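You operate a simulated robot arm through the tools that you are given. There is no shell and no other tool.

The job below is to be done with a simulated two-armed robot. You get a single attempt, and the scene is never put back.

## Task
Zero the counter and run the clamped motor five turns in reverse, then switch off and unplug it.
Fine: reverse rocker off again, orange plug back on its rest. Where these are worked on the way, their far stop is far enough and under half their travel is too little: reverse rocker.

Only the result counts: the job must be done as asked and must still hold three seconds after the hand-in. Knocking over, shifting, dropping, spilling or breaking anything else fails it.

## Robot
Two 7-joint arms with two-finger parallel grippers on one trunk that stands fixed in place. Base frame: the origin is at the foot of the trunk, x ahead of it, y to its left, z up. Lengths are in m, angles in rad, forces in N, time in s.
The left shoulder is at [0.05, 0.165, 1.205], the right one opposite. With the tool pointing down near the work surface each hand reaches from about 0.1 to 0.68 m from the base axis, measured 20 degrees to its own side. Payload 3.91 kg a hand.
Tool frame (each hand has its own): the origin (TCP) lies between the finger pads and is the grasp point; the fingertips stand 0.03 m ahead of it; z points along the fingers, y is the line along which they close. Largest opening 0.11 m; finger width 0.02, thickness 0.01; the body of the gripper, 0.048 by 0.112 m, starts 0.055 m behind the TCP.
Orientation is that of the tool frame in the base frame, as a unit quaternion [x, y, z, w]. With the fingers straight down and closing along the base's y, the tool's x points along the base's -x, its y along +y and its z along -z.

## Interface
- The arms move only by the tool servo_tool. It takes "left_targets", "right_targets" or both (then of equal length, played together; a hand with none holds still); each is a list of rows, each a list of 2 entries, a list of its own where there are three numbers: the shift along the base's x, y, z in units of 30 mm (1.0 is 30 mm), then the turn, a rotation vector about the base's x, y, z in units of 4 degrees (1.0 is 4 degrees). In form: [[[x, y, z], [rx, ry, rz]], ...]. A call has 1 to 20 rows; each row shifts and turns the commanded pose from where the row before left it. "left_claw" and "right_claw" are, for a hand that has rows, the finger opening in m, from 0 to 0.11, set as the call begins (left out, the last holds). A call with a number of a shift or a turn outside -1 to 1 is refused whole. A row lasts 0.2 s, in which the tool goes at most 0.05 m and 0.15 rad; a call with a longer step from one row to the next is refused whole, and so is a gripper value outside its range. Where a pose cannot be reached the arm comes as near as it can. A force on the tool above 90 N (or 10 N above the force at the start of the call, whichever is more), or a blocked arm, ends the call early, and 0.2 s more pass. Each finger travels about 0.045 m/s and halts on what it meets, pressing with about 21 N; the grip force reading is that of the motor and also rises with nothing between the fingers. The clock runs only during rows and for 0.2 s after the last one: add rows that do not move to give the fingers time. It gives the time, the measured TCP pose, the force on the tool (base axes), the opening and the grip force at its end, in the units of the frame above (readings bear some noise), with the torque about the TCP (base axes, N m) and any sound that the robot's microphone picked up.
- Cameras (640 x 400 px; columns grow to the right, rows downward): "scene" is now at [0.1111, 0.0348, 1.3717]; the picture's right is [0.38, -0.92, 0.00], its down [-0.55, -0.23, -0.80] and it looks along [0.74, 0.31, -0.60] (base axes); focal length 308 px, centre (320, 200). "left" rides on the left gripper at [0.072, -0.017, -0.103] in its tool frame; the picture's right is [0.23, 0.97, 0.00], its down [-0.76, 0.18, -0.62] and it looks along [-0.61, 0.14, 0.78] (tool axes); focal length 222 px, centre (320, 200). "right" rides on the right gripper at [0.072, 0.017, -0.103] in its tool frame; the picture's right is [-0.23, 0.97, 0.00], its down [-0.76, -0.18, -0.62] and it looks along [-0.61, -0.14, 0.78] (tool axes); focal length 222 px, centre (320, 200).
- grab_frame(camera): a new picture of that camera. No time passes.
- move_column(by): slides the trunk up (or, below 0, down) by that many m; the arms and the scene camera ride with it, the base frame stays. It gives what a move gives, with no picture.
- aim_head(pan, tilt): turns the head with the scene camera to pan (to the left, within 1.396 rad either way) and tilt (down, from -0.506 to 1.204), counted from straight ahead of the robot. It gives what a move gives.
- pixel_to_xyz(camera, pixels): for up to 12 pixels [column, row] of the newest picture of that camera ("zoom" is the newest enlarged one), the place [x, y, z] in the base frame of the surface seen there, good to about 0.003 m. No time passes.
- zoom(camera, box): a new picture of the part [left, top, right, bottom] of that camera's present view, enlarged. No time passes.
- hand_in(): hands the job in; it is judged then, once.

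Leave the grippers open and the arms clear of the work at the hand-in unless told otherwise.

The tools are called after "Call:" by a JSON object that holds its "api" and its "payload". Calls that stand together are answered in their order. servo_tool: Moves the arms, as the interface text tells. Its arguments: {"type":"object","properties":{"left_targets":{"type":"array","items":{"type":"array"}},"left_claw":{"type":"number"},"right_targets":{"type":"array","items":{"type":"array"}},"right_claw":{"type":"number"}},"required":[]} The other tools are called the same way: move_column (by) moves the trunk up or down; aim_head (pan, tilt) turns the head that bears the scene camera; grab_frame (camera) takes a picture; pixel_to_xyz (camera, pixels) gives the place of the surface under pixels of a picture; zoom (camera, box) takes an enlarged picture of a part of a camera's view; hand_in () hands the job in.

At the start:

```text
t: 0.0
left_ee_pos: [0.2354, 0.2629, 1.1827]
left_orientation: [0.0, 1.0, -0.001, 0.0]
left_contact_force: [0.6, 0.3, -0.2]
left_ft_torque: [-0.01, 0.01, 0.06]
left_width: 0.1101
left_gripper_force: 0.0
right_ee_pos: [0.3522, 0.0011, 1.1574]
right_orientation: [-0.001, 1.0, 0.001, 0.0]
right_contact_force: [0.3, 0.3, -0.6]
right_ft_torque: [0.0, 0.01, 0.0]
right_width: 0.1099
right_gripper_force: 0.0
trunk travel left (down, up): [-0.425, 0.078]
head pan, tilt (commanded): [0.394, 0.642]
```

scene: 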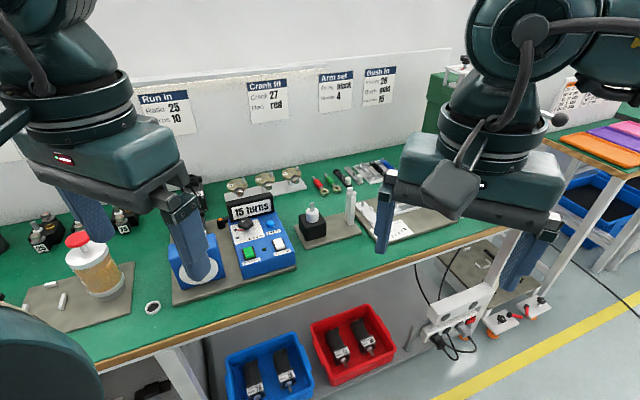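
right: 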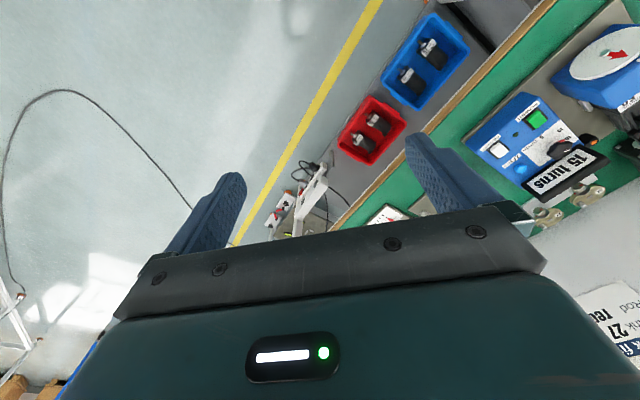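
left: 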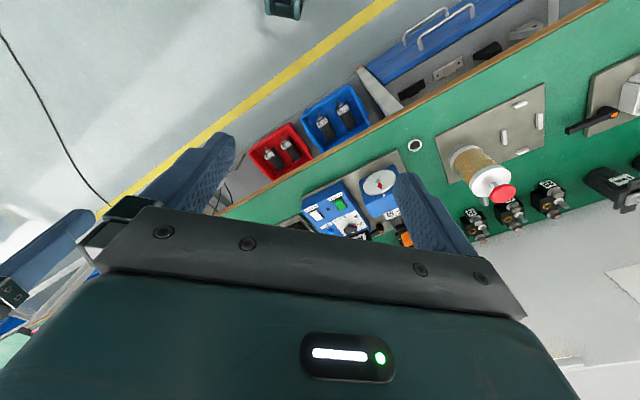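

I see a workbench with a blue control box reading "15 turns", a clamped motor with a dial, and power sockets low on the right. I'll zoom in on the control box area first.

Call:
{"api": "zoom", "payload": {"camera": "scene", "box": [150, 170, 310, 310]}}

Call:
{"api": "zoom", "payload": {"camera": "scene", "box": [400, 240, 580, 370]}}

Call:
{"api": "zoom", "payload": {"camera": "right", "box": [440, 0, 640, 220]}}

Call:
{"api": "zoom", "payload": {"camera": "left", "box": [280, 130, 440, 260]}}

```text
2.86 times, centred on (230, 240) of scene
```

zoom: 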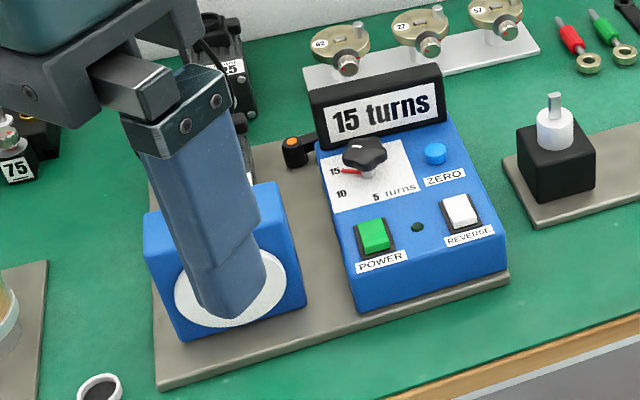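

```text
3.08 times, centred on (490, 305) of scene
```

zoom: 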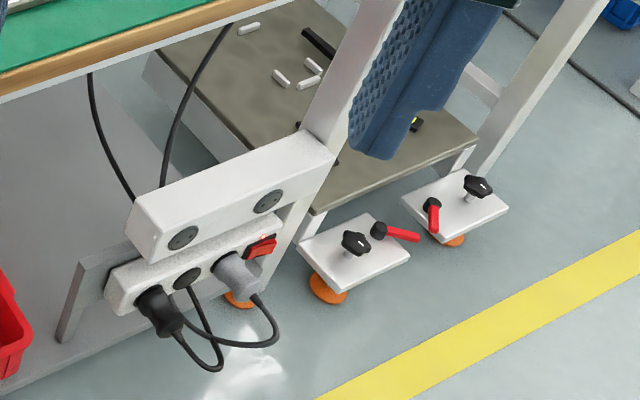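

```text
1.82 times, centred on (540, 110) of right
```

zoom: 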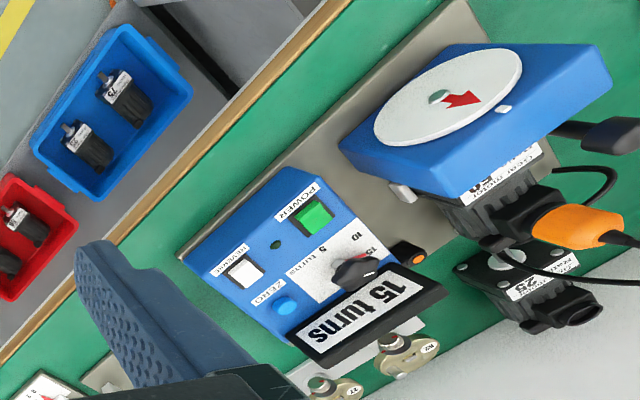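

```text
3.08 times, centred on (360, 195) of left
```

zoom: 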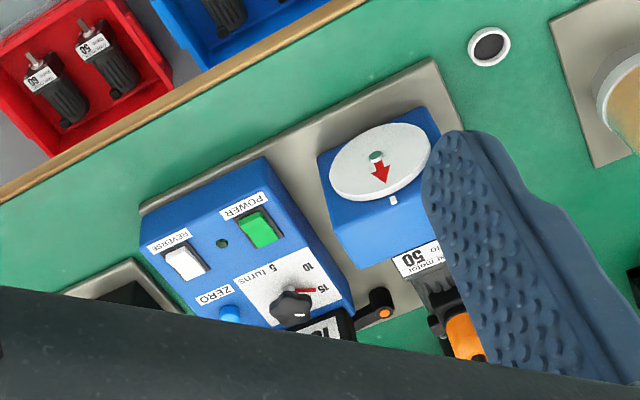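

The box has POWER (green), REVERSE (white), ZERO (blue) and a turns knob. The motor tagged 50 is clamped under a dial with an orange plug in it. I'll read positions on the scene image.

Call:
{"api": "zoom", "payload": {"camera": "scene", "box": [180, 180, 310, 290]}}

Call:
{"api": "pixel_to_xyz", "payload": {"camera": "scene", "pixels": [[249, 252], [278, 243], [260, 223], [241, 226], [250, 211], [197, 280], [223, 222], [120, 340], [300, 340], [160, 220], [350, 210], [400, 230]]}}

```text
3.64 times, centred on (245, 235) of scene
```

zoom: 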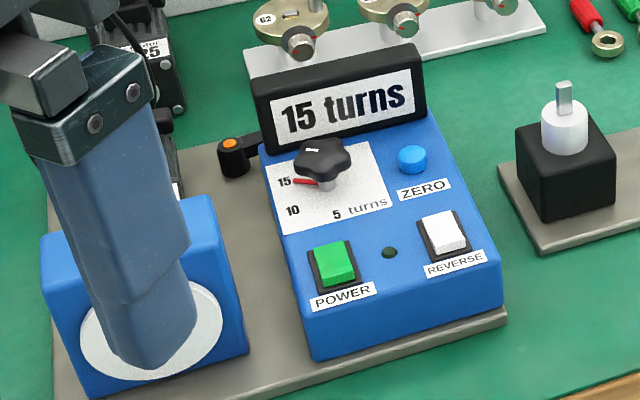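

```text
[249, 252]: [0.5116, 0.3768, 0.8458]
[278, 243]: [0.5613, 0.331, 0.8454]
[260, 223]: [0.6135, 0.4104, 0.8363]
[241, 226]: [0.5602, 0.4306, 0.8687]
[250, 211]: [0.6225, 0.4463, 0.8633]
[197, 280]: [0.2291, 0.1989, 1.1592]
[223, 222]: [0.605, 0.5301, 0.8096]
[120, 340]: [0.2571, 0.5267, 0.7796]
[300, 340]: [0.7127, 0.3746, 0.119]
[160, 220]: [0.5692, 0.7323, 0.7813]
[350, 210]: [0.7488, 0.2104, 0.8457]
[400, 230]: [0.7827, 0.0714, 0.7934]
```

The bench top is at about z 0.78 and the box face at about 0.84. The left hand hides the motor and plug, so I'll shift it to the left and take a new scene picture.

Call:
{"api": "servo_tool", "payload": {"left_targets": [[[0, 1, 0], [0, 0, 0]], [[0, 1, 0], [0, 0, 0]], [[0, 1, 0], [0, 0, 0]], [[0, 1, 0], [0, 0, 0]], [[0, 1, 0], [0, 0, 0]], [[0, 1, 0], [0, 0, 0]], [[0, 1, 0], [0, 0, 0]], [[0, 1, 0], [0, 0, 0]]]}}

Call:
{"api": "grab_frame", "payload": {"camera": "scene"}}

Call:
{"api": "grab_frame", "payload": {"camera": "left"}}

```text
t: 1.8
left_ee_pos: [0.2362, 0.503, 1.181]
left_orientation: [0.0, 1.0, 0.001, 0.0]
left_contact_force: [-0.1, 0.3, 0.4]
left_ft_torque: [0.01, 0.0, 0.05]
left_width: 0.11
left_gripper_force: 0.1
right_ee_pos: [0.3518, 0.002, 1.1579]
right_orientation: [-0.001, 1.0, 0.0, 0.0]
right_contact_force: [-0.7, 0.1, 0.2]
right_ft_torque: [-0.03, 0.0, -0.01]
right_width: 0.1102
right_gripper_force: 0.0
trunk travel left (down, up): [-0.425, 0.078]
head pan, tilt (commanded): [0.394, 0.642]
```

```text
taken
```

scene: 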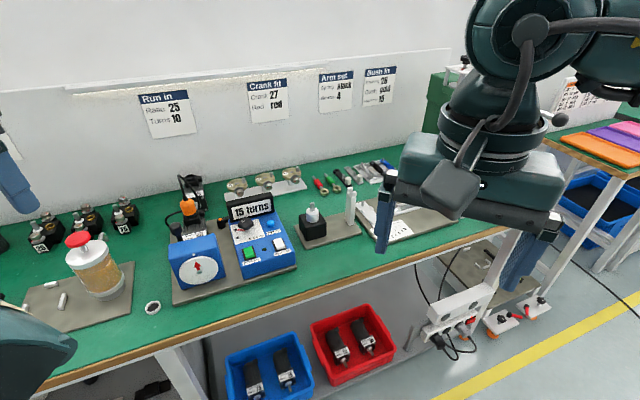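

```text
taken
```

left: 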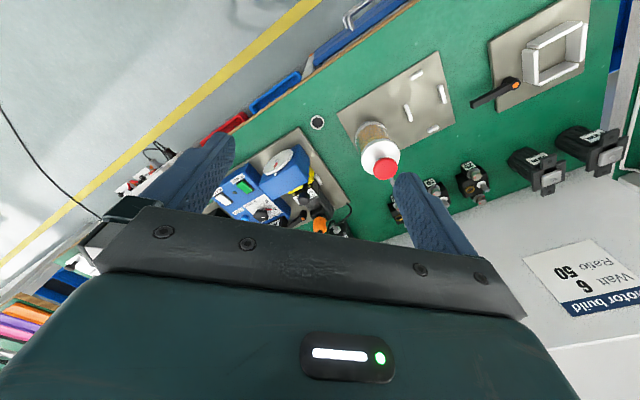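

The motor, dial and plug are now clear. I'll zoom in on them around (210, 235).

Call:
{"api": "zoom", "payload": {"camera": "scene", "box": [160, 170, 240, 220]}}

Call:
{"api": "zoom", "payload": {"camera": "scene", "box": [160, 170, 300, 310]}}

Call:
{"api": "pixel_to_xyz", "payload": {"camera": "scene", "pixels": [[188, 205], [190, 211], [192, 221], [197, 240], [197, 268], [221, 222], [190, 185], [195, 188], [205, 228], [183, 237]]}}

```text
8.00 times, centred on (200, 195) of scene
```

zoom: 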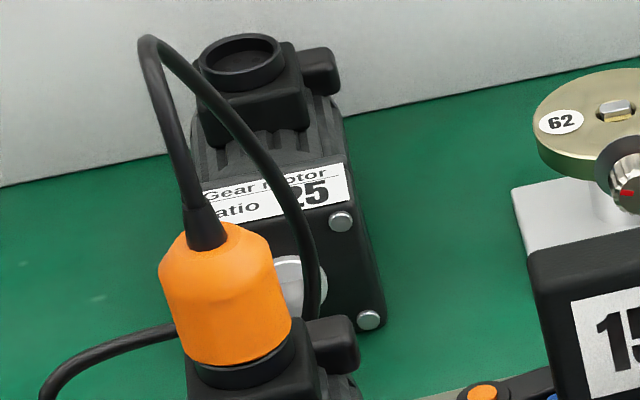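

```text
2.86 times, centred on (230, 240) of scene
```

zoom: 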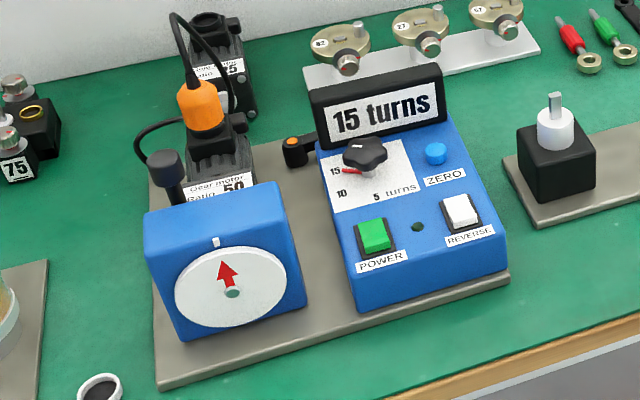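

```text
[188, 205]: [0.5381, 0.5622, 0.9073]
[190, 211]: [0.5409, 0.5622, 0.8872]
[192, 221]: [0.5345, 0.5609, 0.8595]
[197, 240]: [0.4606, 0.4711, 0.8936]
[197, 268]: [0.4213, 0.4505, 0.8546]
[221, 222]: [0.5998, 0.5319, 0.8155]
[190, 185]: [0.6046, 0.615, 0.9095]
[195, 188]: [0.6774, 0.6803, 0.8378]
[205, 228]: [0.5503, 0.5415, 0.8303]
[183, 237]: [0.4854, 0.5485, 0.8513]
```

The orange plug sits upright in the motor socket near (0.54, 0.56, 0.90). I want a closer look at the motor, the plug and a possible rest, so I'll bring the left hand (and its camera) nearer while staying well above everything.

Call:
{"api": "servo_tool", "payload": {"left_targets": [[[0.9, 0, -0.8], [0, 0, 0]], [[0.9, 0, -0.8], [0, 0, 0]], [[0.9, 0, -0.8], [0, 0, 0]], [[0.9, 0, -0.8], [0, 0, 0]], [[0.9, 0, -0.8], [0, 0, 0]]]}}

Call:
{"api": "grab_frame", "payload": {"camera": "left"}}

Call:
{"api": "zoom", "payload": {"camera": "left", "box": [180, 60, 420, 240]}}

```text
t: 3.0
left_ee_pos: [0.3717, 0.5028, 1.0605]
left_orientation: [-0.001, 1.0, 0.0, -0.001]
left_contact_force: [-0.1, 0.4, -0.2]
left_ft_torque: [0.02, -0.03, -0.03]
left_width: 0.1099
left_gripper_force: 0.0
right_ee_pos: [0.3539, 0.0029, 1.157]
right_orientation: [0.0, 1.0, 0.0, 0.0]
right_contact_force: [-0.6, 0.6, 0.7]
right_ft_torque: [0.0, 0.01, 0.0]
right_width: 0.1099
right_gripper_force: 0.1
trunk travel left (down, up): [-0.425, 0.078]
head pan, tilt (commanded): [0.394, 0.642]
```

```text
taken
```

left: 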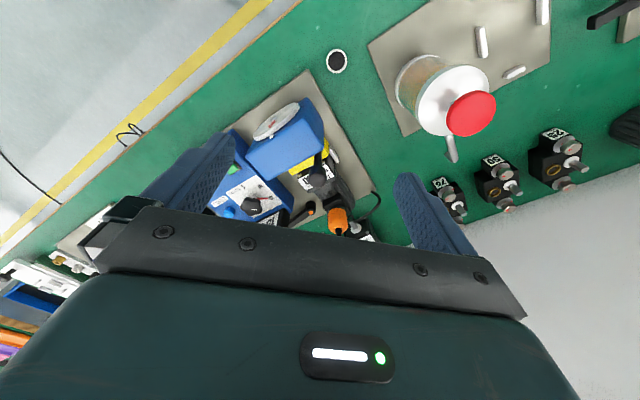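

```text
2.22 times, centred on (300, 150) of left
```

zoom: 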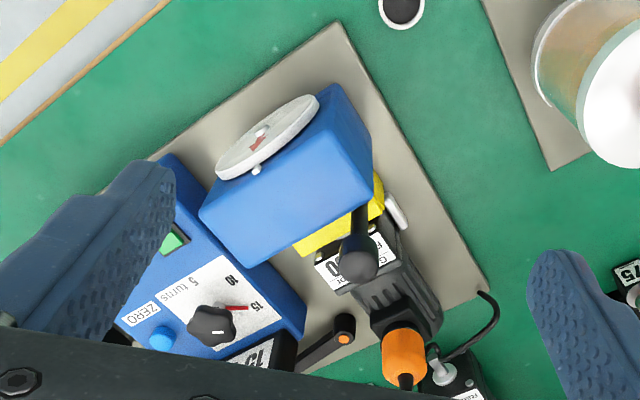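

I see the blue housing with the dial, the motor behind it with a hold-down handle, and the orange plug standing in the motor. I'll zoom in on the scene view to find the plug's rest and identify the black piece with the orange dot.

Call:
{"api": "zoom", "payload": {"camera": "scene", "box": [165, 190, 245, 250]}}

Call:
{"api": "zoom", "payload": {"camera": "scene", "box": [120, 160, 320, 260]}}

Call:
{"api": "zoom", "payload": {"camera": "left", "box": [270, 130, 400, 250]}}

```text
6.67 times, centred on (205, 220) of scene
```

zoom: 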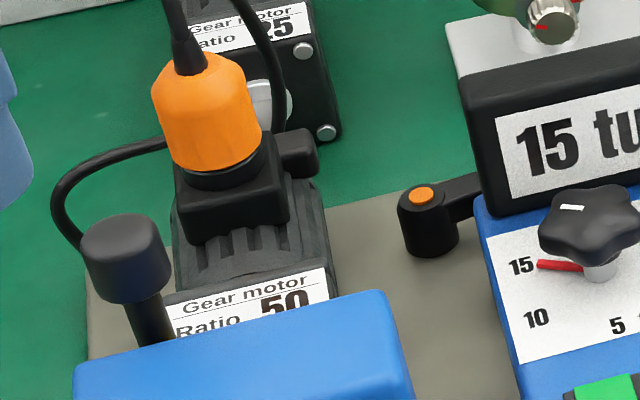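

```text
3.20 times, centred on (220, 210) of scene
```

zoom: 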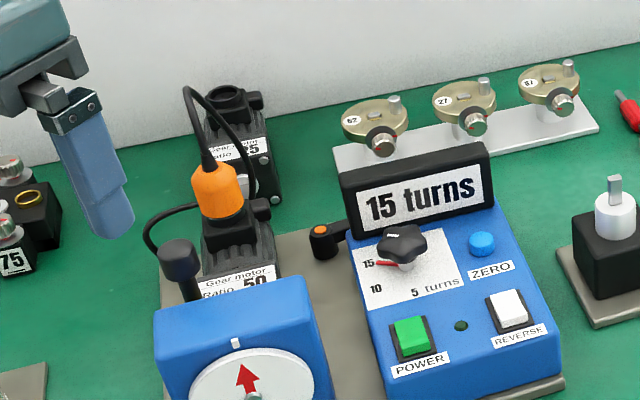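

```text
3.33 times, centred on (335, 190) of left
```

zoom: 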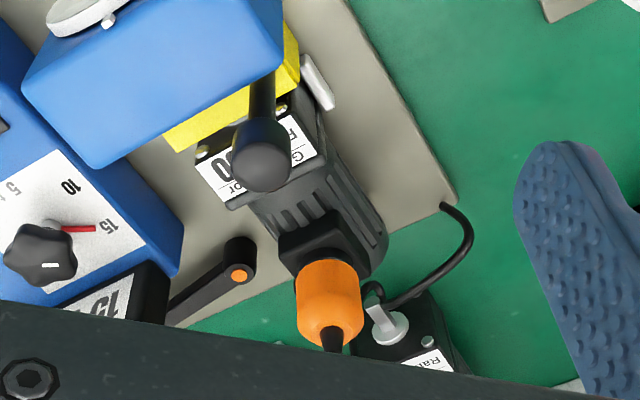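

I want to compare the orange-marked black arm near the box with the similar one on the plate at the far left, so I'll pan the head left and look.

Call:
{"api": "aim_head", "payload": {"pan": 0.9, "tilt": 0.7}}

Call:
{"api": "grab_frame", "payload": {"camera": "scene"}}

```text
t: 3.9
left_ee_pos: [0.3706, 0.502, 1.0617]
left_orientation: [0.0, 1.0, 0.0, 0.0]
left_contact_force: [-0.5, 0.7, -0.6]
left_ft_torque: [-0.03, -0.01, 0.01]
left_width: 0.11
left_gripper_force: 0.0
right_ee_pos: [0.3513, 0.0017, 1.1571]
right_orientation: [0.0, 1.0, 0.0, 0.001]
right_contact_force: [0.2, -0.4, 1.2]
right_ft_torque: [0.0, 0.02, 0.01]
right_width: 0.11
right_gripper_force: 0.1
trunk travel left (down, up): [-0.425, 0.078]
head pan, tilt (commanded): [0.901, 0.7]
```

```text
taken
```

scene: 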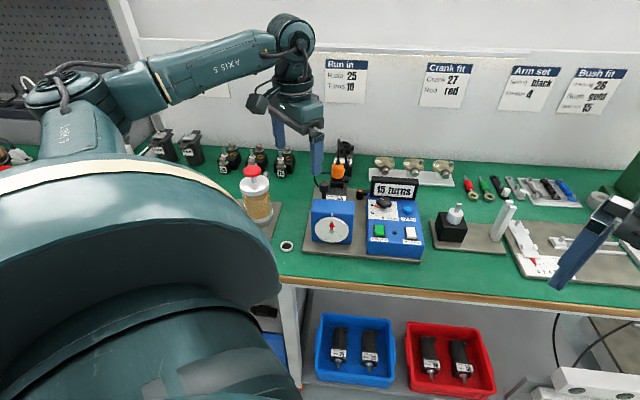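

I'll zoom in on the box, plug and orange-dot arm from this new angle.

Call:
{"api": "zoom", "payload": {"camera": "scene", "box": [300, 130, 440, 270]}}

Call:
{"api": "zoom", "payload": {"camera": "scene", "box": [310, 150, 380, 210]}}

```text
2.86 times, centred on (370, 200) of scene
```

zoom: 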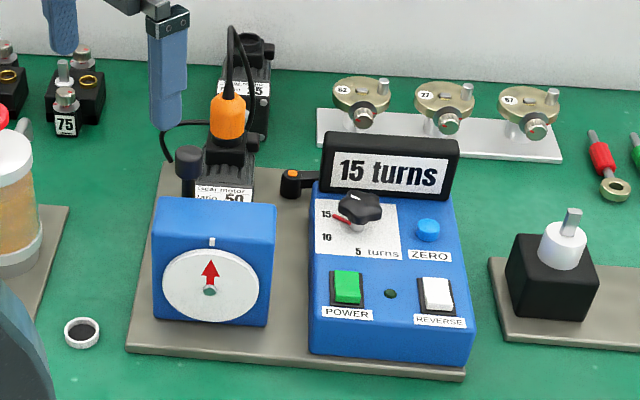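

```text
6.67 times, centred on (345, 180) of scene
```

zoom: 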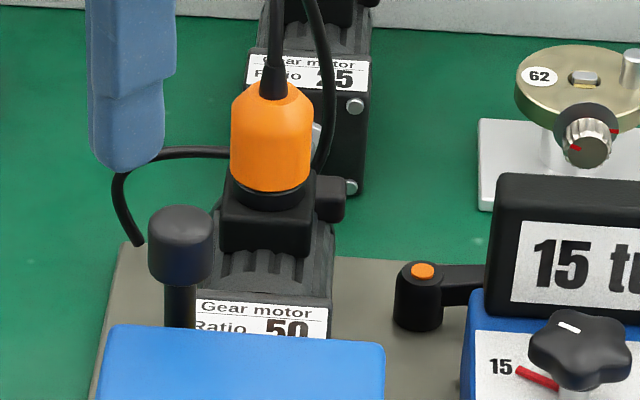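

The orange-dot piece looks like the hub of an arm behind the box. I still can't see what's behind the motor, so I'll raise the left hand and move it forward so its camera looks down on the plug and the space behind it.

Call:
{"api": "servo_tool", "payload": {"left_targets": [[[0, 0, 1], [0, 0, 0]], [[1, 0, 0.3], [0, 0, 0]], [[1, 0, 0], [0, 0, 0]], [[1, 0, 0], [0, 0, 0]], [[1, 0, 0], [0, 0, 0]]]}}

Call:
{"api": "grab_frame", "payload": {"camera": "left"}}

Call:
{"api": "zoom", "payload": {"camera": "left", "box": [180, 0, 420, 220]}}

```text
t: 5.1
left_ee_pos: [0.4578, 0.4995, 1.1012]
left_orientation: [-0.001, 1.0, 0.0, 0.0]
left_contact_force: [0.7, -0.4, -0.3]
left_ft_torque: [-0.01, -0.01, -0.02]
left_width: 0.1098
left_gripper_force: 0.0
left hand out of reach, approached as far as the arm can: row 4, 5
right_ee_pos: [0.3528, 0.0017, 1.1566]
right_orientation: [0.0, 1.0, 0.0, 0.0]
right_contact_force: [-0.2, -0.6, -0.8]
right_ft_torque: [-0.03, 0.02, 0.02]
right_width: 0.11
right_gripper_force: 0.0
trunk travel left (down, up): [-0.425, 0.078]
head pan, tilt (commanded): [0.901, 0.7]
```

```text
taken
```

left: 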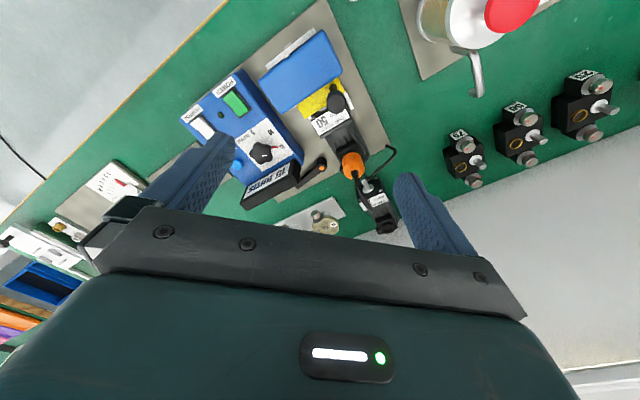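

```text
1.82 times, centred on (300, 110) of left
```

zoom: 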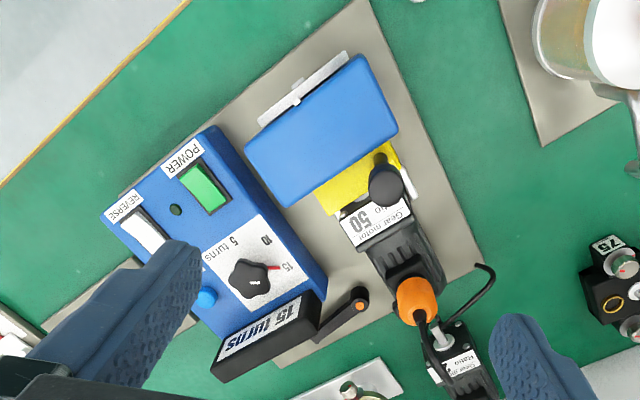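

Now I see the area from above. I'll zoom closer on the orange-dot arm and the plug.

Call:
{"api": "zoom", "payload": {"camera": "left", "box": [280, 90, 400, 210]}}

Call:
{"api": "pixel_to_xyz", "payload": {"camera": "left", "pixels": [[321, 167], [307, 180], [352, 163], [354, 156], [357, 172], [339, 103], [390, 150], [376, 187], [319, 175], [345, 70], [245, 100]]}}

```text
3.33 times, centred on (340, 150) of left
```

zoom: 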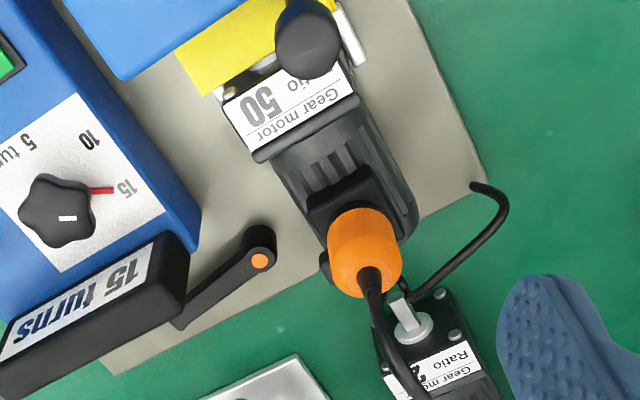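

```text
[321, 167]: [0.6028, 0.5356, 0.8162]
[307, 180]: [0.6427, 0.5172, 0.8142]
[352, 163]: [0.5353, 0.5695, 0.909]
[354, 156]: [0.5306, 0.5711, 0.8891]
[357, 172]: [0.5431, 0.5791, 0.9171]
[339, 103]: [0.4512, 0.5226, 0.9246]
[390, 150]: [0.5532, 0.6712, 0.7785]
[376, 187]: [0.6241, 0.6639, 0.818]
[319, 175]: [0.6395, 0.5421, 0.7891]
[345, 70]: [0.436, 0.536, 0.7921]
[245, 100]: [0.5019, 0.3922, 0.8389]
```

I found no rest behind the motor. The small white ring with a dark middle at (287, 246) in the scene view could be the rest, so I'll zoom in on it and measure.

Call:
{"api": "zoom", "payload": {"camera": "scene", "box": [260, 220, 320, 270]}}

Call:
{"api": "pixel_to_xyz", "payload": {"camera": "scene", "pixels": [[287, 246], [281, 246], [293, 246], [287, 241], [287, 251], [275, 246]]}}

Call:
{"api": "zoom", "payload": {"camera": "scene", "box": [420, 180, 640, 300]}}

Call:
{"api": "zoom", "payload": {"camera": "scene", "box": [130, 100, 340, 240]}}

```text
8.00 times, centred on (290, 245) of scene
```

zoom: 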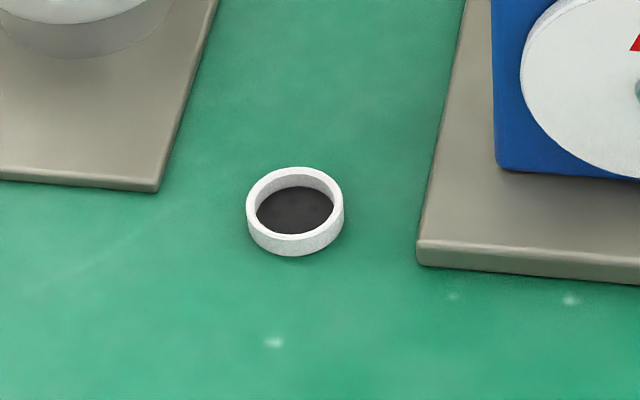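

```text
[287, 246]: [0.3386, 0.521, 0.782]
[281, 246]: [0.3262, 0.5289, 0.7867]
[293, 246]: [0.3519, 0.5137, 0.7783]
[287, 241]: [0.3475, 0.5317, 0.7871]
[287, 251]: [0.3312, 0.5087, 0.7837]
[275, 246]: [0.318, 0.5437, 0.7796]
```

```text
2.91 times, centred on (530, 240) of scene
```

zoom: 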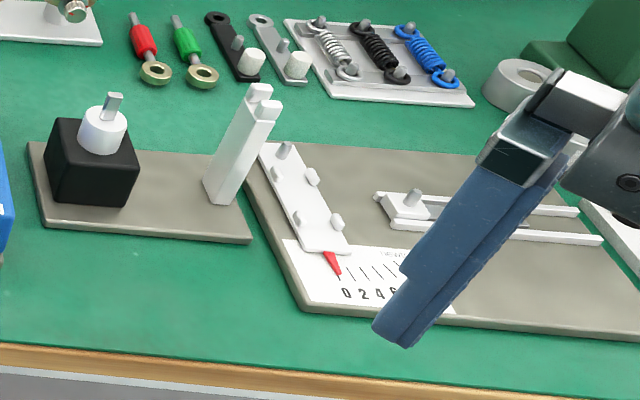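

```text
2.86 times, centred on (235, 170) of scene
```

zoom: 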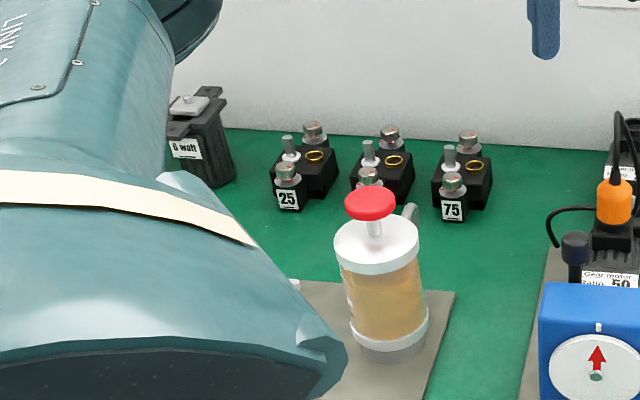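

The ring at about (0.339, 0.521, 0.785) is a small cup with a dark bottom, about 3 cm wide. I'll bring the left hand back and down so its camera can look at the cup more closely.

Call:
{"api": "servo_tool", "payload": {"left_targets": [[[-1, 0, 0], [0, 0, 0]], [[-1, 0, -0.3], [0, 0, 0]], [[-1, 0, -0.7], [0, 0, 0]], [[-1, 0, -0.9], [0, 0, 0]], [[-1, 0, -0.9], [0, 0, 0]], [[-1, 0, -0.9], [0, 0, 0]], [[-1, 0, -0.9], [0, 0, 0]]]}}

Call:
{"api": "grab_frame", "payload": {"camera": "left"}}

Call:
{"api": "zoom", "payload": {"camera": "left", "box": [220, 60, 460, 220]}}

```text
t: 6.7
left_ee_pos: [0.2465, 0.4975, 0.962]
left_orientation: [0.0, 1.0, 0.0, -0.001]
left_contact_force: [-0.4, -0.2, -0.6]
left_ft_torque: [-0.01, -0.01, -0.01]
left_width: 0.11
left_gripper_force: 0.0
right_ee_pos: [0.3513, 0.0019, 1.1571]
right_orientation: [0.001, 1.0, 0.0, 0.0]
right_contact_force: [1.0, 0.0, 0.3]
right_ft_torque: [0.01, -0.01, -0.02]
right_width: 0.1099
right_gripper_force: 0.1
trunk travel left (down, up): [-0.425, 0.078]
head pan, tilt (commanded): [0.901, 0.7]
```

```text
taken
```

left: 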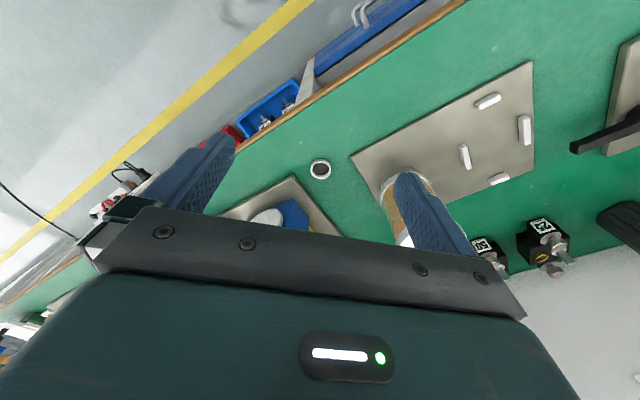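

```text
2.50 times, centred on (340, 140) of left
```

zoom: 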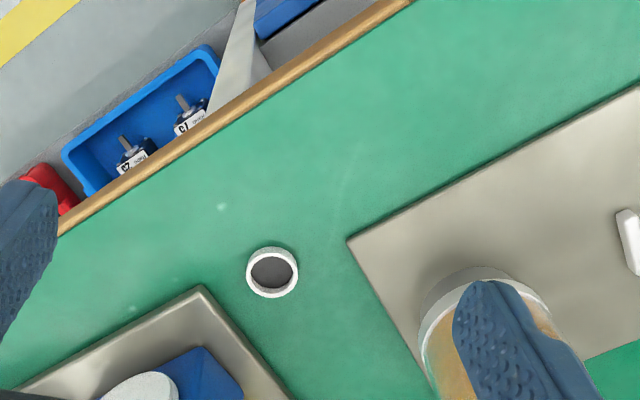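

The cup looks like a plain free-standing dish. Next I'll zoom in on the lever at the right edge (600, 140) to compare it with the orange-dot arm.

Call:
{"api": "zoom", "payload": {"camera": "left", "box": [520, 60, 640, 200]}}

Call:
{"api": "aim_head", "payload": {"pan": 1.3, "tilt": 0.6}}

Call:
{"api": "grab_frame", "payload": {"camera": "scene"}}

```text
2.86 times, centred on (580, 130) of left
```

zoom: 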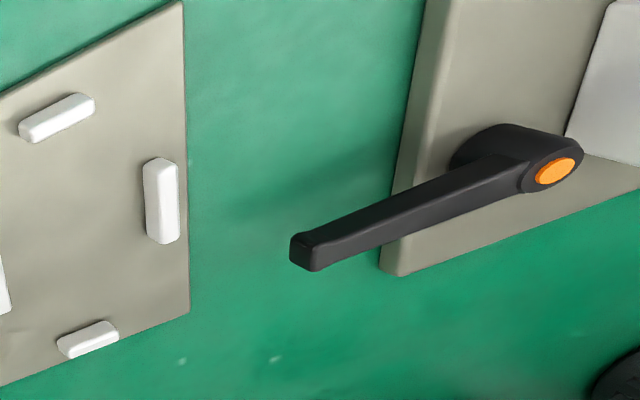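

```text
t: 7.6
left_ee_pos: [0.248, 0.4964, 0.9626]
left_orientation: [0.0, 1.0, -0.001, 0.001]
left_contact_force: [0.3, -0.5, -0.5]
left_ft_torque: [0.0, -0.03, -0.01]
left_width: 0.1099
left_gripper_force: 0.1
right_ee_pos: [0.3518, 0.0014, 1.1566]
right_orientation: [0.0, 1.0, 0.0, 0.0]
right_contact_force: [-0.4, 0.5, 0.2]
right_ft_torque: [-0.02, -0.01, -0.04]
right_width: 0.11
right_gripper_force: 0.0
trunk travel left (down, up): [-0.425, 0.078]
head pan, tilt (commanded): [1.3, 0.6]
```

```text
taken
```

scene: 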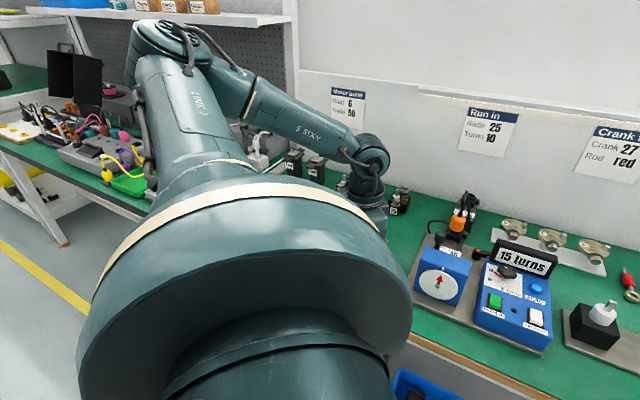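

That one is a clamping lever, and so is the one beside the box. Next I'll look at the right side of the scene for any other plug rest.

Call:
{"api": "aim_head", "payload": {"pan": 0.3, "tilt": 0.75}}

Call:
{"api": "grab_frame", "payload": {"camera": "scene"}}

Call:
{"api": "zoom", "payload": {"camera": "scene", "box": [100, 120, 320, 280]}}

Call:
{"api": "zoom", "payload": {"camera": "scene", "box": [260, 100, 460, 240]}}

```text
t: 8.9
left_ee_pos: [0.2472, 0.4968, 0.9635]
left_orientation: [0.0, 1.0, 0.0, 0.0]
left_contact_force: [0.2, -0.4, -0.4]
left_ft_torque: [0.0, 0.04, 0.04]
left_width: 0.1099
left_gripper_force: 0.0
right_ee_pos: [0.3527, 0.0016, 1.1583]
right_orientation: [0.0, 1.0, 0.0, 0.0]
right_contact_force: [-0.3, -0.3, -0.1]
right_ft_torque: [0.03, 0.0, 0.01]
right_width: 0.1102
right_gripper_force: 0.1
trunk travel left (down, up): [-0.425, 0.078]
head pan, tilt (commanded): [0.3, 0.75]
```

```text
taken
```

scene: 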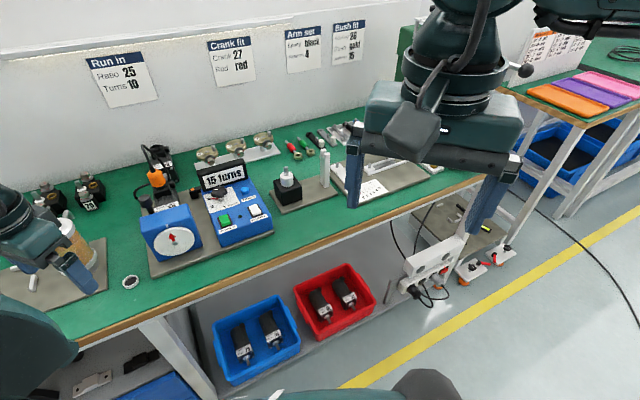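

```text
2.50 times, centred on (210, 200) of scene
```

zoom: 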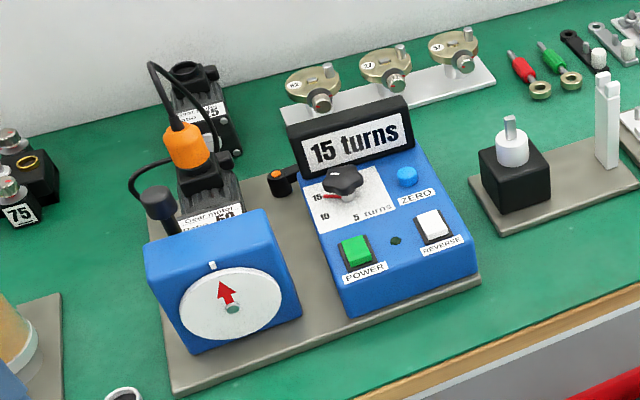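

```text
2.86 times, centred on (360, 170) of scene
```

zoom: 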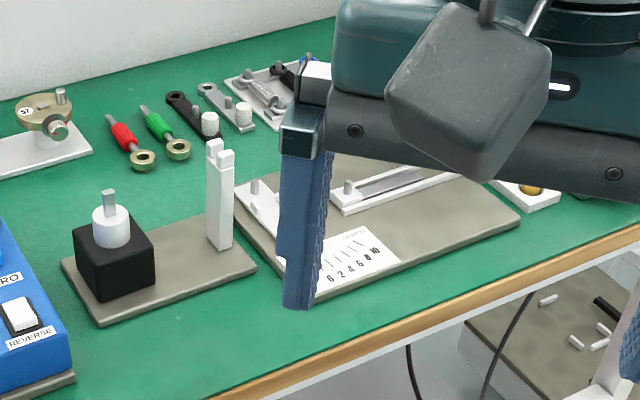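

The white dish by the fixture is the best candidate for the rest. Now I'll take a big zoom on the box controls to measure each one.

Call:
{"api": "zoom", "payload": {"camera": "scene", "box": [195, 155, 285, 255]}}

Call:
{"api": "zoom", "payload": {"camera": "scene", "box": [195, 165, 275, 220]}}

```text
4.00 times, centred on (240, 205) of scene
```

zoom: 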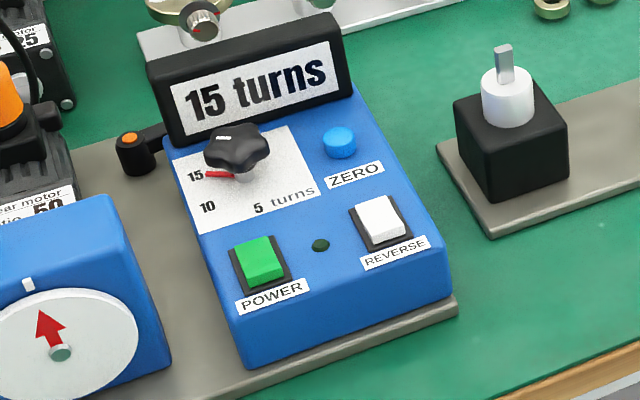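

```text
7.27 times, centred on (235, 192) of scene
```

zoom: 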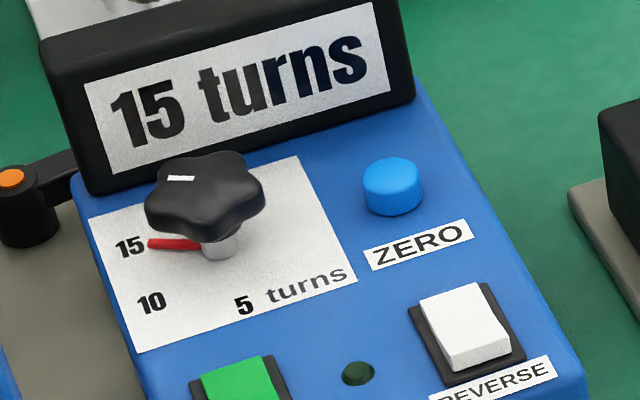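

I'll measure points on this zoom: knob top and stem, pointer tip, digits, ZERO cap, REVERSE rocker ends, and display edges.

Call:
{"api": "pixel_to_xyz", "payload": {"camera": "zoom", "pixels": [[205, 175], [180, 178], [218, 252], [150, 244], [130, 246], [243, 305], [150, 302], [392, 170], [392, 208], [455, 300], [478, 350], [60, 110]]}}

Call:
{"api": "pixel_to_xyz", "payload": {"camera": "zoom", "pixels": [[60, 35], [370, 10], [405, 90], [220, 30], [95, 185], [160, 225], [255, 190], [205, 232], [470, 325], [440, 310], [500, 330], [358, 372]]}}

```text
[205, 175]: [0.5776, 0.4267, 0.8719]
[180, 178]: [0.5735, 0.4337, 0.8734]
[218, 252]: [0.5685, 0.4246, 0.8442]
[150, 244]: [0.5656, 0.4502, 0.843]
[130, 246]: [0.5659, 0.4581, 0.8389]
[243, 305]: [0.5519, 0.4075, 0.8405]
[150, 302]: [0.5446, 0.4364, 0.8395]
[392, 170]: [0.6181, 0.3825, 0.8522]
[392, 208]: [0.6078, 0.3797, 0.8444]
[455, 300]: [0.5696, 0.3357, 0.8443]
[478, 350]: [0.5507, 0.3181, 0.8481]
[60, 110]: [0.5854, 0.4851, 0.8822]
```

```text
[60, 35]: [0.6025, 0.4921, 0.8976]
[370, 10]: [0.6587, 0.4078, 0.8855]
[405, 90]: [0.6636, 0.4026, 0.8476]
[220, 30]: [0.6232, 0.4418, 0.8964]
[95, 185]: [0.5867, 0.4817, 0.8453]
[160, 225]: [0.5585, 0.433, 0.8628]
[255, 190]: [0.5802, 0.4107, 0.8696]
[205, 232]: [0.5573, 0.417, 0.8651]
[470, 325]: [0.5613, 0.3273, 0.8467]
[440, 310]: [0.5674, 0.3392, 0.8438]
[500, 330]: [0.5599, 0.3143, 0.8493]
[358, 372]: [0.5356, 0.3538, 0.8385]
```

The box top is at about z 0.839, the knob axis near (0.572, 0.426) and ZERO near (0.617, 0.382). The knob needs about +120° to go from 15 to 5. Next I'll check how the rockers are tilted.

Call:
{"api": "zoom", "payload": {"camera": "scene", "box": [240, 195, 280, 225]}}

Call:
{"api": "zoom", "payload": {"camera": "scene", "box": [205, 205, 245, 235]}}

```text
13.33 times, centred on (260, 210) of scene
```

zoom: 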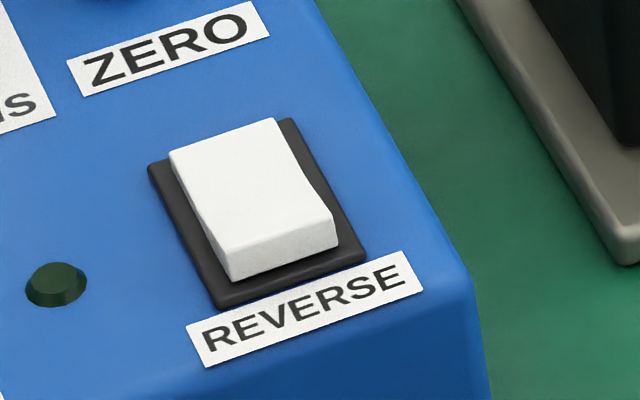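

```text
13.33 times, centred on (225, 220) of scene
```

zoom: 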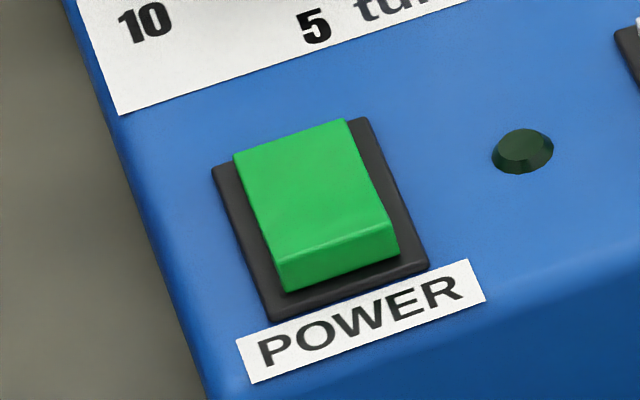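

Both rockers have the front end raised and the back end down, and the LED is dark, so both are off. Now I'll measure the POWER and REVERSE rocker outlines.

Call:
{"api": "pixel_to_xyz", "payload": {"camera": "zoom", "pixels": [[240, 160], [345, 128], [278, 252], [388, 222], [330, 235], [310, 190], [290, 148], [340, 268], [215, 175], [270, 312], [425, 260], [522, 152]]}}

Call:
{"api": "zoom", "payload": {"camera": "scene", "box": [240, 195, 280, 225]}}

Call:
{"api": "pixel_to_xyz", "payload": {"camera": "zoom", "pixels": [[175, 158], [270, 125], [232, 240], [325, 215], [280, 225], [250, 180], [222, 145], [285, 255], [152, 172], [220, 300], [360, 255], [55, 285]]}}

```text
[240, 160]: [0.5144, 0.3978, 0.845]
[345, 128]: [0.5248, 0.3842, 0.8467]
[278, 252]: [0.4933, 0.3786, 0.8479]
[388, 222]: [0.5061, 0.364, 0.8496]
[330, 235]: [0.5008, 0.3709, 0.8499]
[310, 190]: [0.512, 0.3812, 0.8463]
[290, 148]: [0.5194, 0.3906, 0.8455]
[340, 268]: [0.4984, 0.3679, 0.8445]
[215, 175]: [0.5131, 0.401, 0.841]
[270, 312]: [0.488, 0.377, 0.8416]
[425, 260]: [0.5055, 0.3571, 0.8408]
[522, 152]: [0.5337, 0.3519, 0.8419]
```

```text
13.33 times, centred on (260, 210) of scene
```

zoom: 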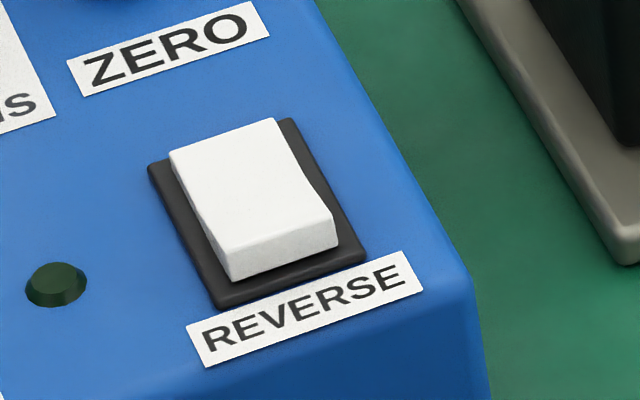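

```text
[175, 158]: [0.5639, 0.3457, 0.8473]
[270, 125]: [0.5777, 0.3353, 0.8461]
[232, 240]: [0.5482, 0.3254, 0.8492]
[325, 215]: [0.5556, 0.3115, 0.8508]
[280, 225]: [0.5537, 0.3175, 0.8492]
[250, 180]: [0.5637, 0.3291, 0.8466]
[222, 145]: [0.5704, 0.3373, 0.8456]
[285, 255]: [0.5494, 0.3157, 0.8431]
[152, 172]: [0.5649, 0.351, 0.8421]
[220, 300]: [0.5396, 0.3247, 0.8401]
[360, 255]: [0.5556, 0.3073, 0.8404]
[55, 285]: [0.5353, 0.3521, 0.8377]
```

I have what I need: box front direction is about 222° in base yaw, the POWER raised end is near (0.500, 0.371, 0.849) and the REVERSE raised end near (0.552, 0.3185, 0.849). I'll first move the right hand away to the right and lift the left hand a little. Then I'll raise the trunk 0.05 m for better reach over the box.

Call:
{"api": "servo_tool", "payload": {"right_targets": [[[0, -1, 0], [0, 0, 0]], [[0, -1, 0], [0, 0, 0]], [[0, -1, 0], [0, 0, 0]], [[0, -1, 0], [0, 0, 0]], [[0, -1, 0], [0, 0, 0]]], "left_targets": [[[0, 0, 1], [0, 0, 0]], [[0, 0, 0.5], [0, 0, 0]], [[0, 0, 0], [0, 0, 0]], [[0, 0, 0], [0, 0, 0]], [[0, 0, 0], [0, 0, 0]]]}}

Call:
{"api": "move_column", "payload": {"by": 0.05}}

```text
t: 10.1
left_ee_pos: [0.2469, 0.4978, 1.007]
left_orientation: [-0.001, 1.0, 0.0, -0.001]
left_contact_force: [0.8, -0.7, -0.2]
left_ft_torque: [0.02, 0.0, 0.01]
left_width: 0.1102
left_gripper_force: 0.1
right_ee_pos: [0.3527, -0.1502, 1.1565]
right_orientation: [0.0, 1.0, 0.001, 0.0]
right_contact_force: [0.9, 0.9, -0.5]
right_ft_torque: [0.02, -0.01, -0.02]
right_width: 0.1098
right_gripper_force: 0.1
trunk travel left (down, up): [-0.425, 0.078]
head pan, tilt (commanded): [0.3, 0.75]
```

```text
t: 11.0
left_ee_pos: [0.246, 0.4976, 1.0585]
left_orientation: [0.001, 1.0, 0.0, 0.001]
left_contact_force: [0.3, 0.4, 0.3]
left_ft_torque: [-0.02, -0.03, 0.0]
left_width: 0.1101
left_gripper_force: 0.0
right_ee_pos: [0.3534, -0.1481, 1.2066]
right_orientation: [0.001, 1.0, 0.0, -0.001]
right_contact_force: [0.3, -0.7, -0.4]
right_ft_torque: [0.06, 0.02, -0.02]
right_width: 0.1101
right_gripper_force: 0.1
trunk travel left (down, up): [-0.475, 0.028]
head pan, tilt (commanded): [0.3, 0.75]
```

Next I'll bring the left hand above the front of the box at about (0.50, 0.40, 1.0), turning +10° about z on the way, then look through its camera.

Call:
{"api": "servo_tool", "payload": {"left_targets": [[[0.94, -0.363, -0.215], [0, 0, 0.28]], [[0.94, -0.363, -0.215], [0, 0, 0.28]], [[0.94, -0.363, -0.215], [0, 0, 0.28]], [[0.94, -0.363, -0.215], [0, 0, 0.28]], [[0.94, -0.363, -0.215], [0, 0, 0.28]], [[0.94, -0.363, -0.215], [0, 0, 0.28]], [[0.94, -0.363, -0.215], [0, 0, 0.28]], [[0.94, -0.363, -0.215], [0, 0, 0.28]], [[0.94, -0.363, -0.215], [0, 0, 0.28]]], "left_claw": 0.05}}

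Call:
{"api": "grab_frame", "payload": {"camera": "left"}}

Call:
{"api": "grab_frame", "payload": {"camera": "scene"}}

```text
t: 13.0
left_ee_pos: [0.5016, 0.3993, 0.9992]
left_orientation: [-0.088, 0.996, 0.0, 0.0]
left_contact_force: [0.3, 0.3, 0.4]
left_ft_torque: [-0.04, 0.0, 0.02]
left_width: 0.0497
left_gripper_force: 0.0
right_ee_pos: [0.3537, -0.1497, 1.2077]
right_orientation: [0.0, 1.0, 0.0, 0.0]
right_contact_force: [0.6, -0.2, -0.4]
right_ft_torque: [-0.03, 0.02, -0.01]
right_width: 0.11
right_gripper_force: 0.1
trunk travel left (down, up): [-0.475, 0.028]
head pan, tilt (commanded): [0.3, 0.75]
```

```text
taken
```

left: 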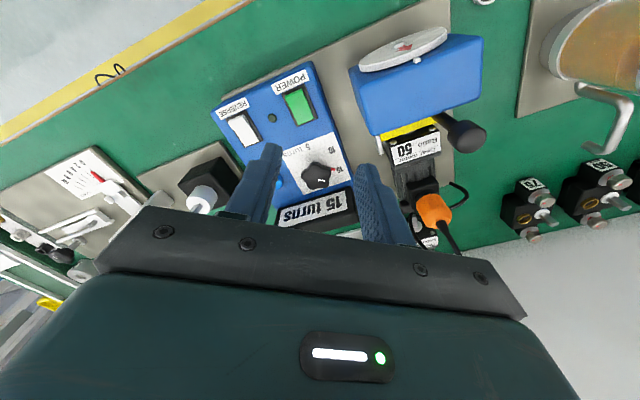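

```text
taken
```

scene: 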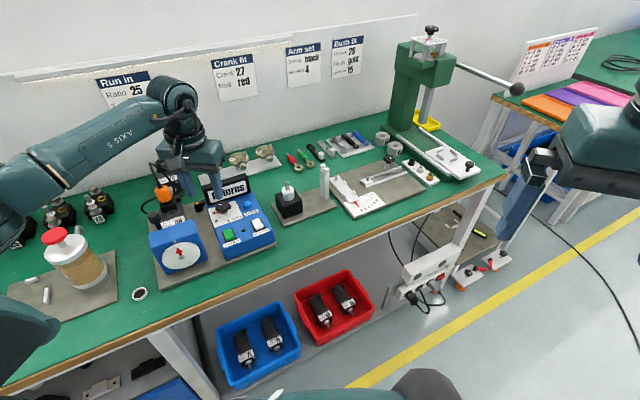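

The knob is in view at about (318, 176) in the left picture. I'll zoom in and measure it from this camera too.

Call:
{"api": "zoom", "payload": {"camera": "left", "box": [220, 60, 400, 230]}}

Call:
{"api": "zoom", "payload": {"camera": "left", "box": [280, 140, 360, 200]}}

Call:
{"api": "pixel_to_xyz", "payload": {"camera": "zoom", "pixels": [[300, 280], [320, 330], [240, 290], [370, 285], [300, 230], [430, 245], [420, 260]]}}

```text
2.35 times, centred on (310, 145) of left
```

zoom: 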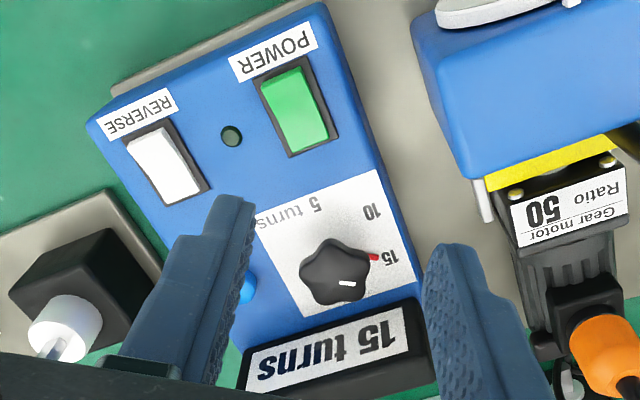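

```text
6.67 times, centred on (320, 170) of left
```

zoom: 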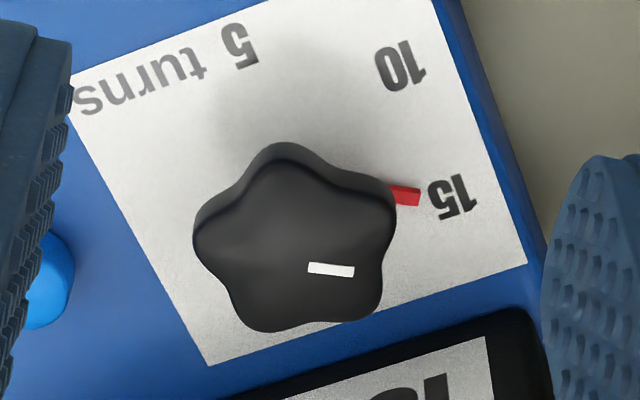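

```text
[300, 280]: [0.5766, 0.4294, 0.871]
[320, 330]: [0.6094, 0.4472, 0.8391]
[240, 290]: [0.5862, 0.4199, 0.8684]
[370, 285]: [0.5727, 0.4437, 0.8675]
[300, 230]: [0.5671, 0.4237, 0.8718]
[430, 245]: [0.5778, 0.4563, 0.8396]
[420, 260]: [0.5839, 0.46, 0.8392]
```

The knob axis is at about (0.572, 0.4255) with its head from z 0.858 to 0.873. I'll move above it first with the fingers 5 cm apart.

Call:
{"api": "servo_tool", "payload": {"left_targets": [[[0.78, 0.29, -0.4], [0, 0, 0]], [[0.78, 0.29, -0.4], [0, 0, 0]], [[0.78, 0.29, -0.4], [0, 0, 0]], [[0, 0, 0], [0, 0, 0]]]}}

Call:
{"api": "grab_frame", "payload": {"camera": "left"}}

Call:
{"api": "zoom", "payload": {"camera": "left", "box": [220, 60, 400, 230]}}

```text
t: 14.0
left_ee_pos: [0.5721, 0.4265, 0.9623]
left_orientation: [-0.088, 0.996, 0.001, 0.0]
left_contact_force: [0.5, 0.2, -0.7]
left_ft_torque: [0.04, -0.03, -0.03]
left_width: 0.0501
left_gripper_force: 0.0
right_ee_pos: [0.3518, -0.1491, 1.2068]
right_orientation: [0.0, 1.0, 0.0, 0.0]
right_contact_force: [-0.2, 0.2, -0.3]
right_ft_torque: [0.0, -0.02, 0.01]
right_width: 0.11
right_gripper_force: 0.1
trunk travel left (down, up): [-0.475, 0.028]
head pan, tilt (commanded): [0.3, 0.75]
```

```text
taken
```

left: 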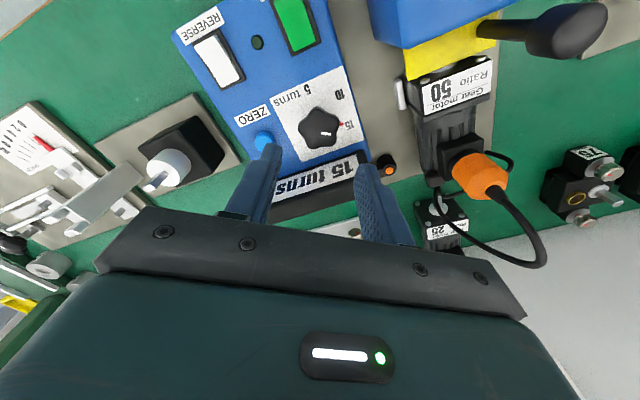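

```text
2.35 times, centred on (310, 145) of left
```

zoom: 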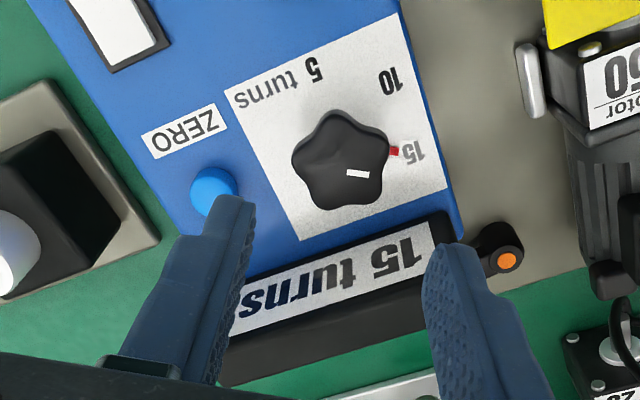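

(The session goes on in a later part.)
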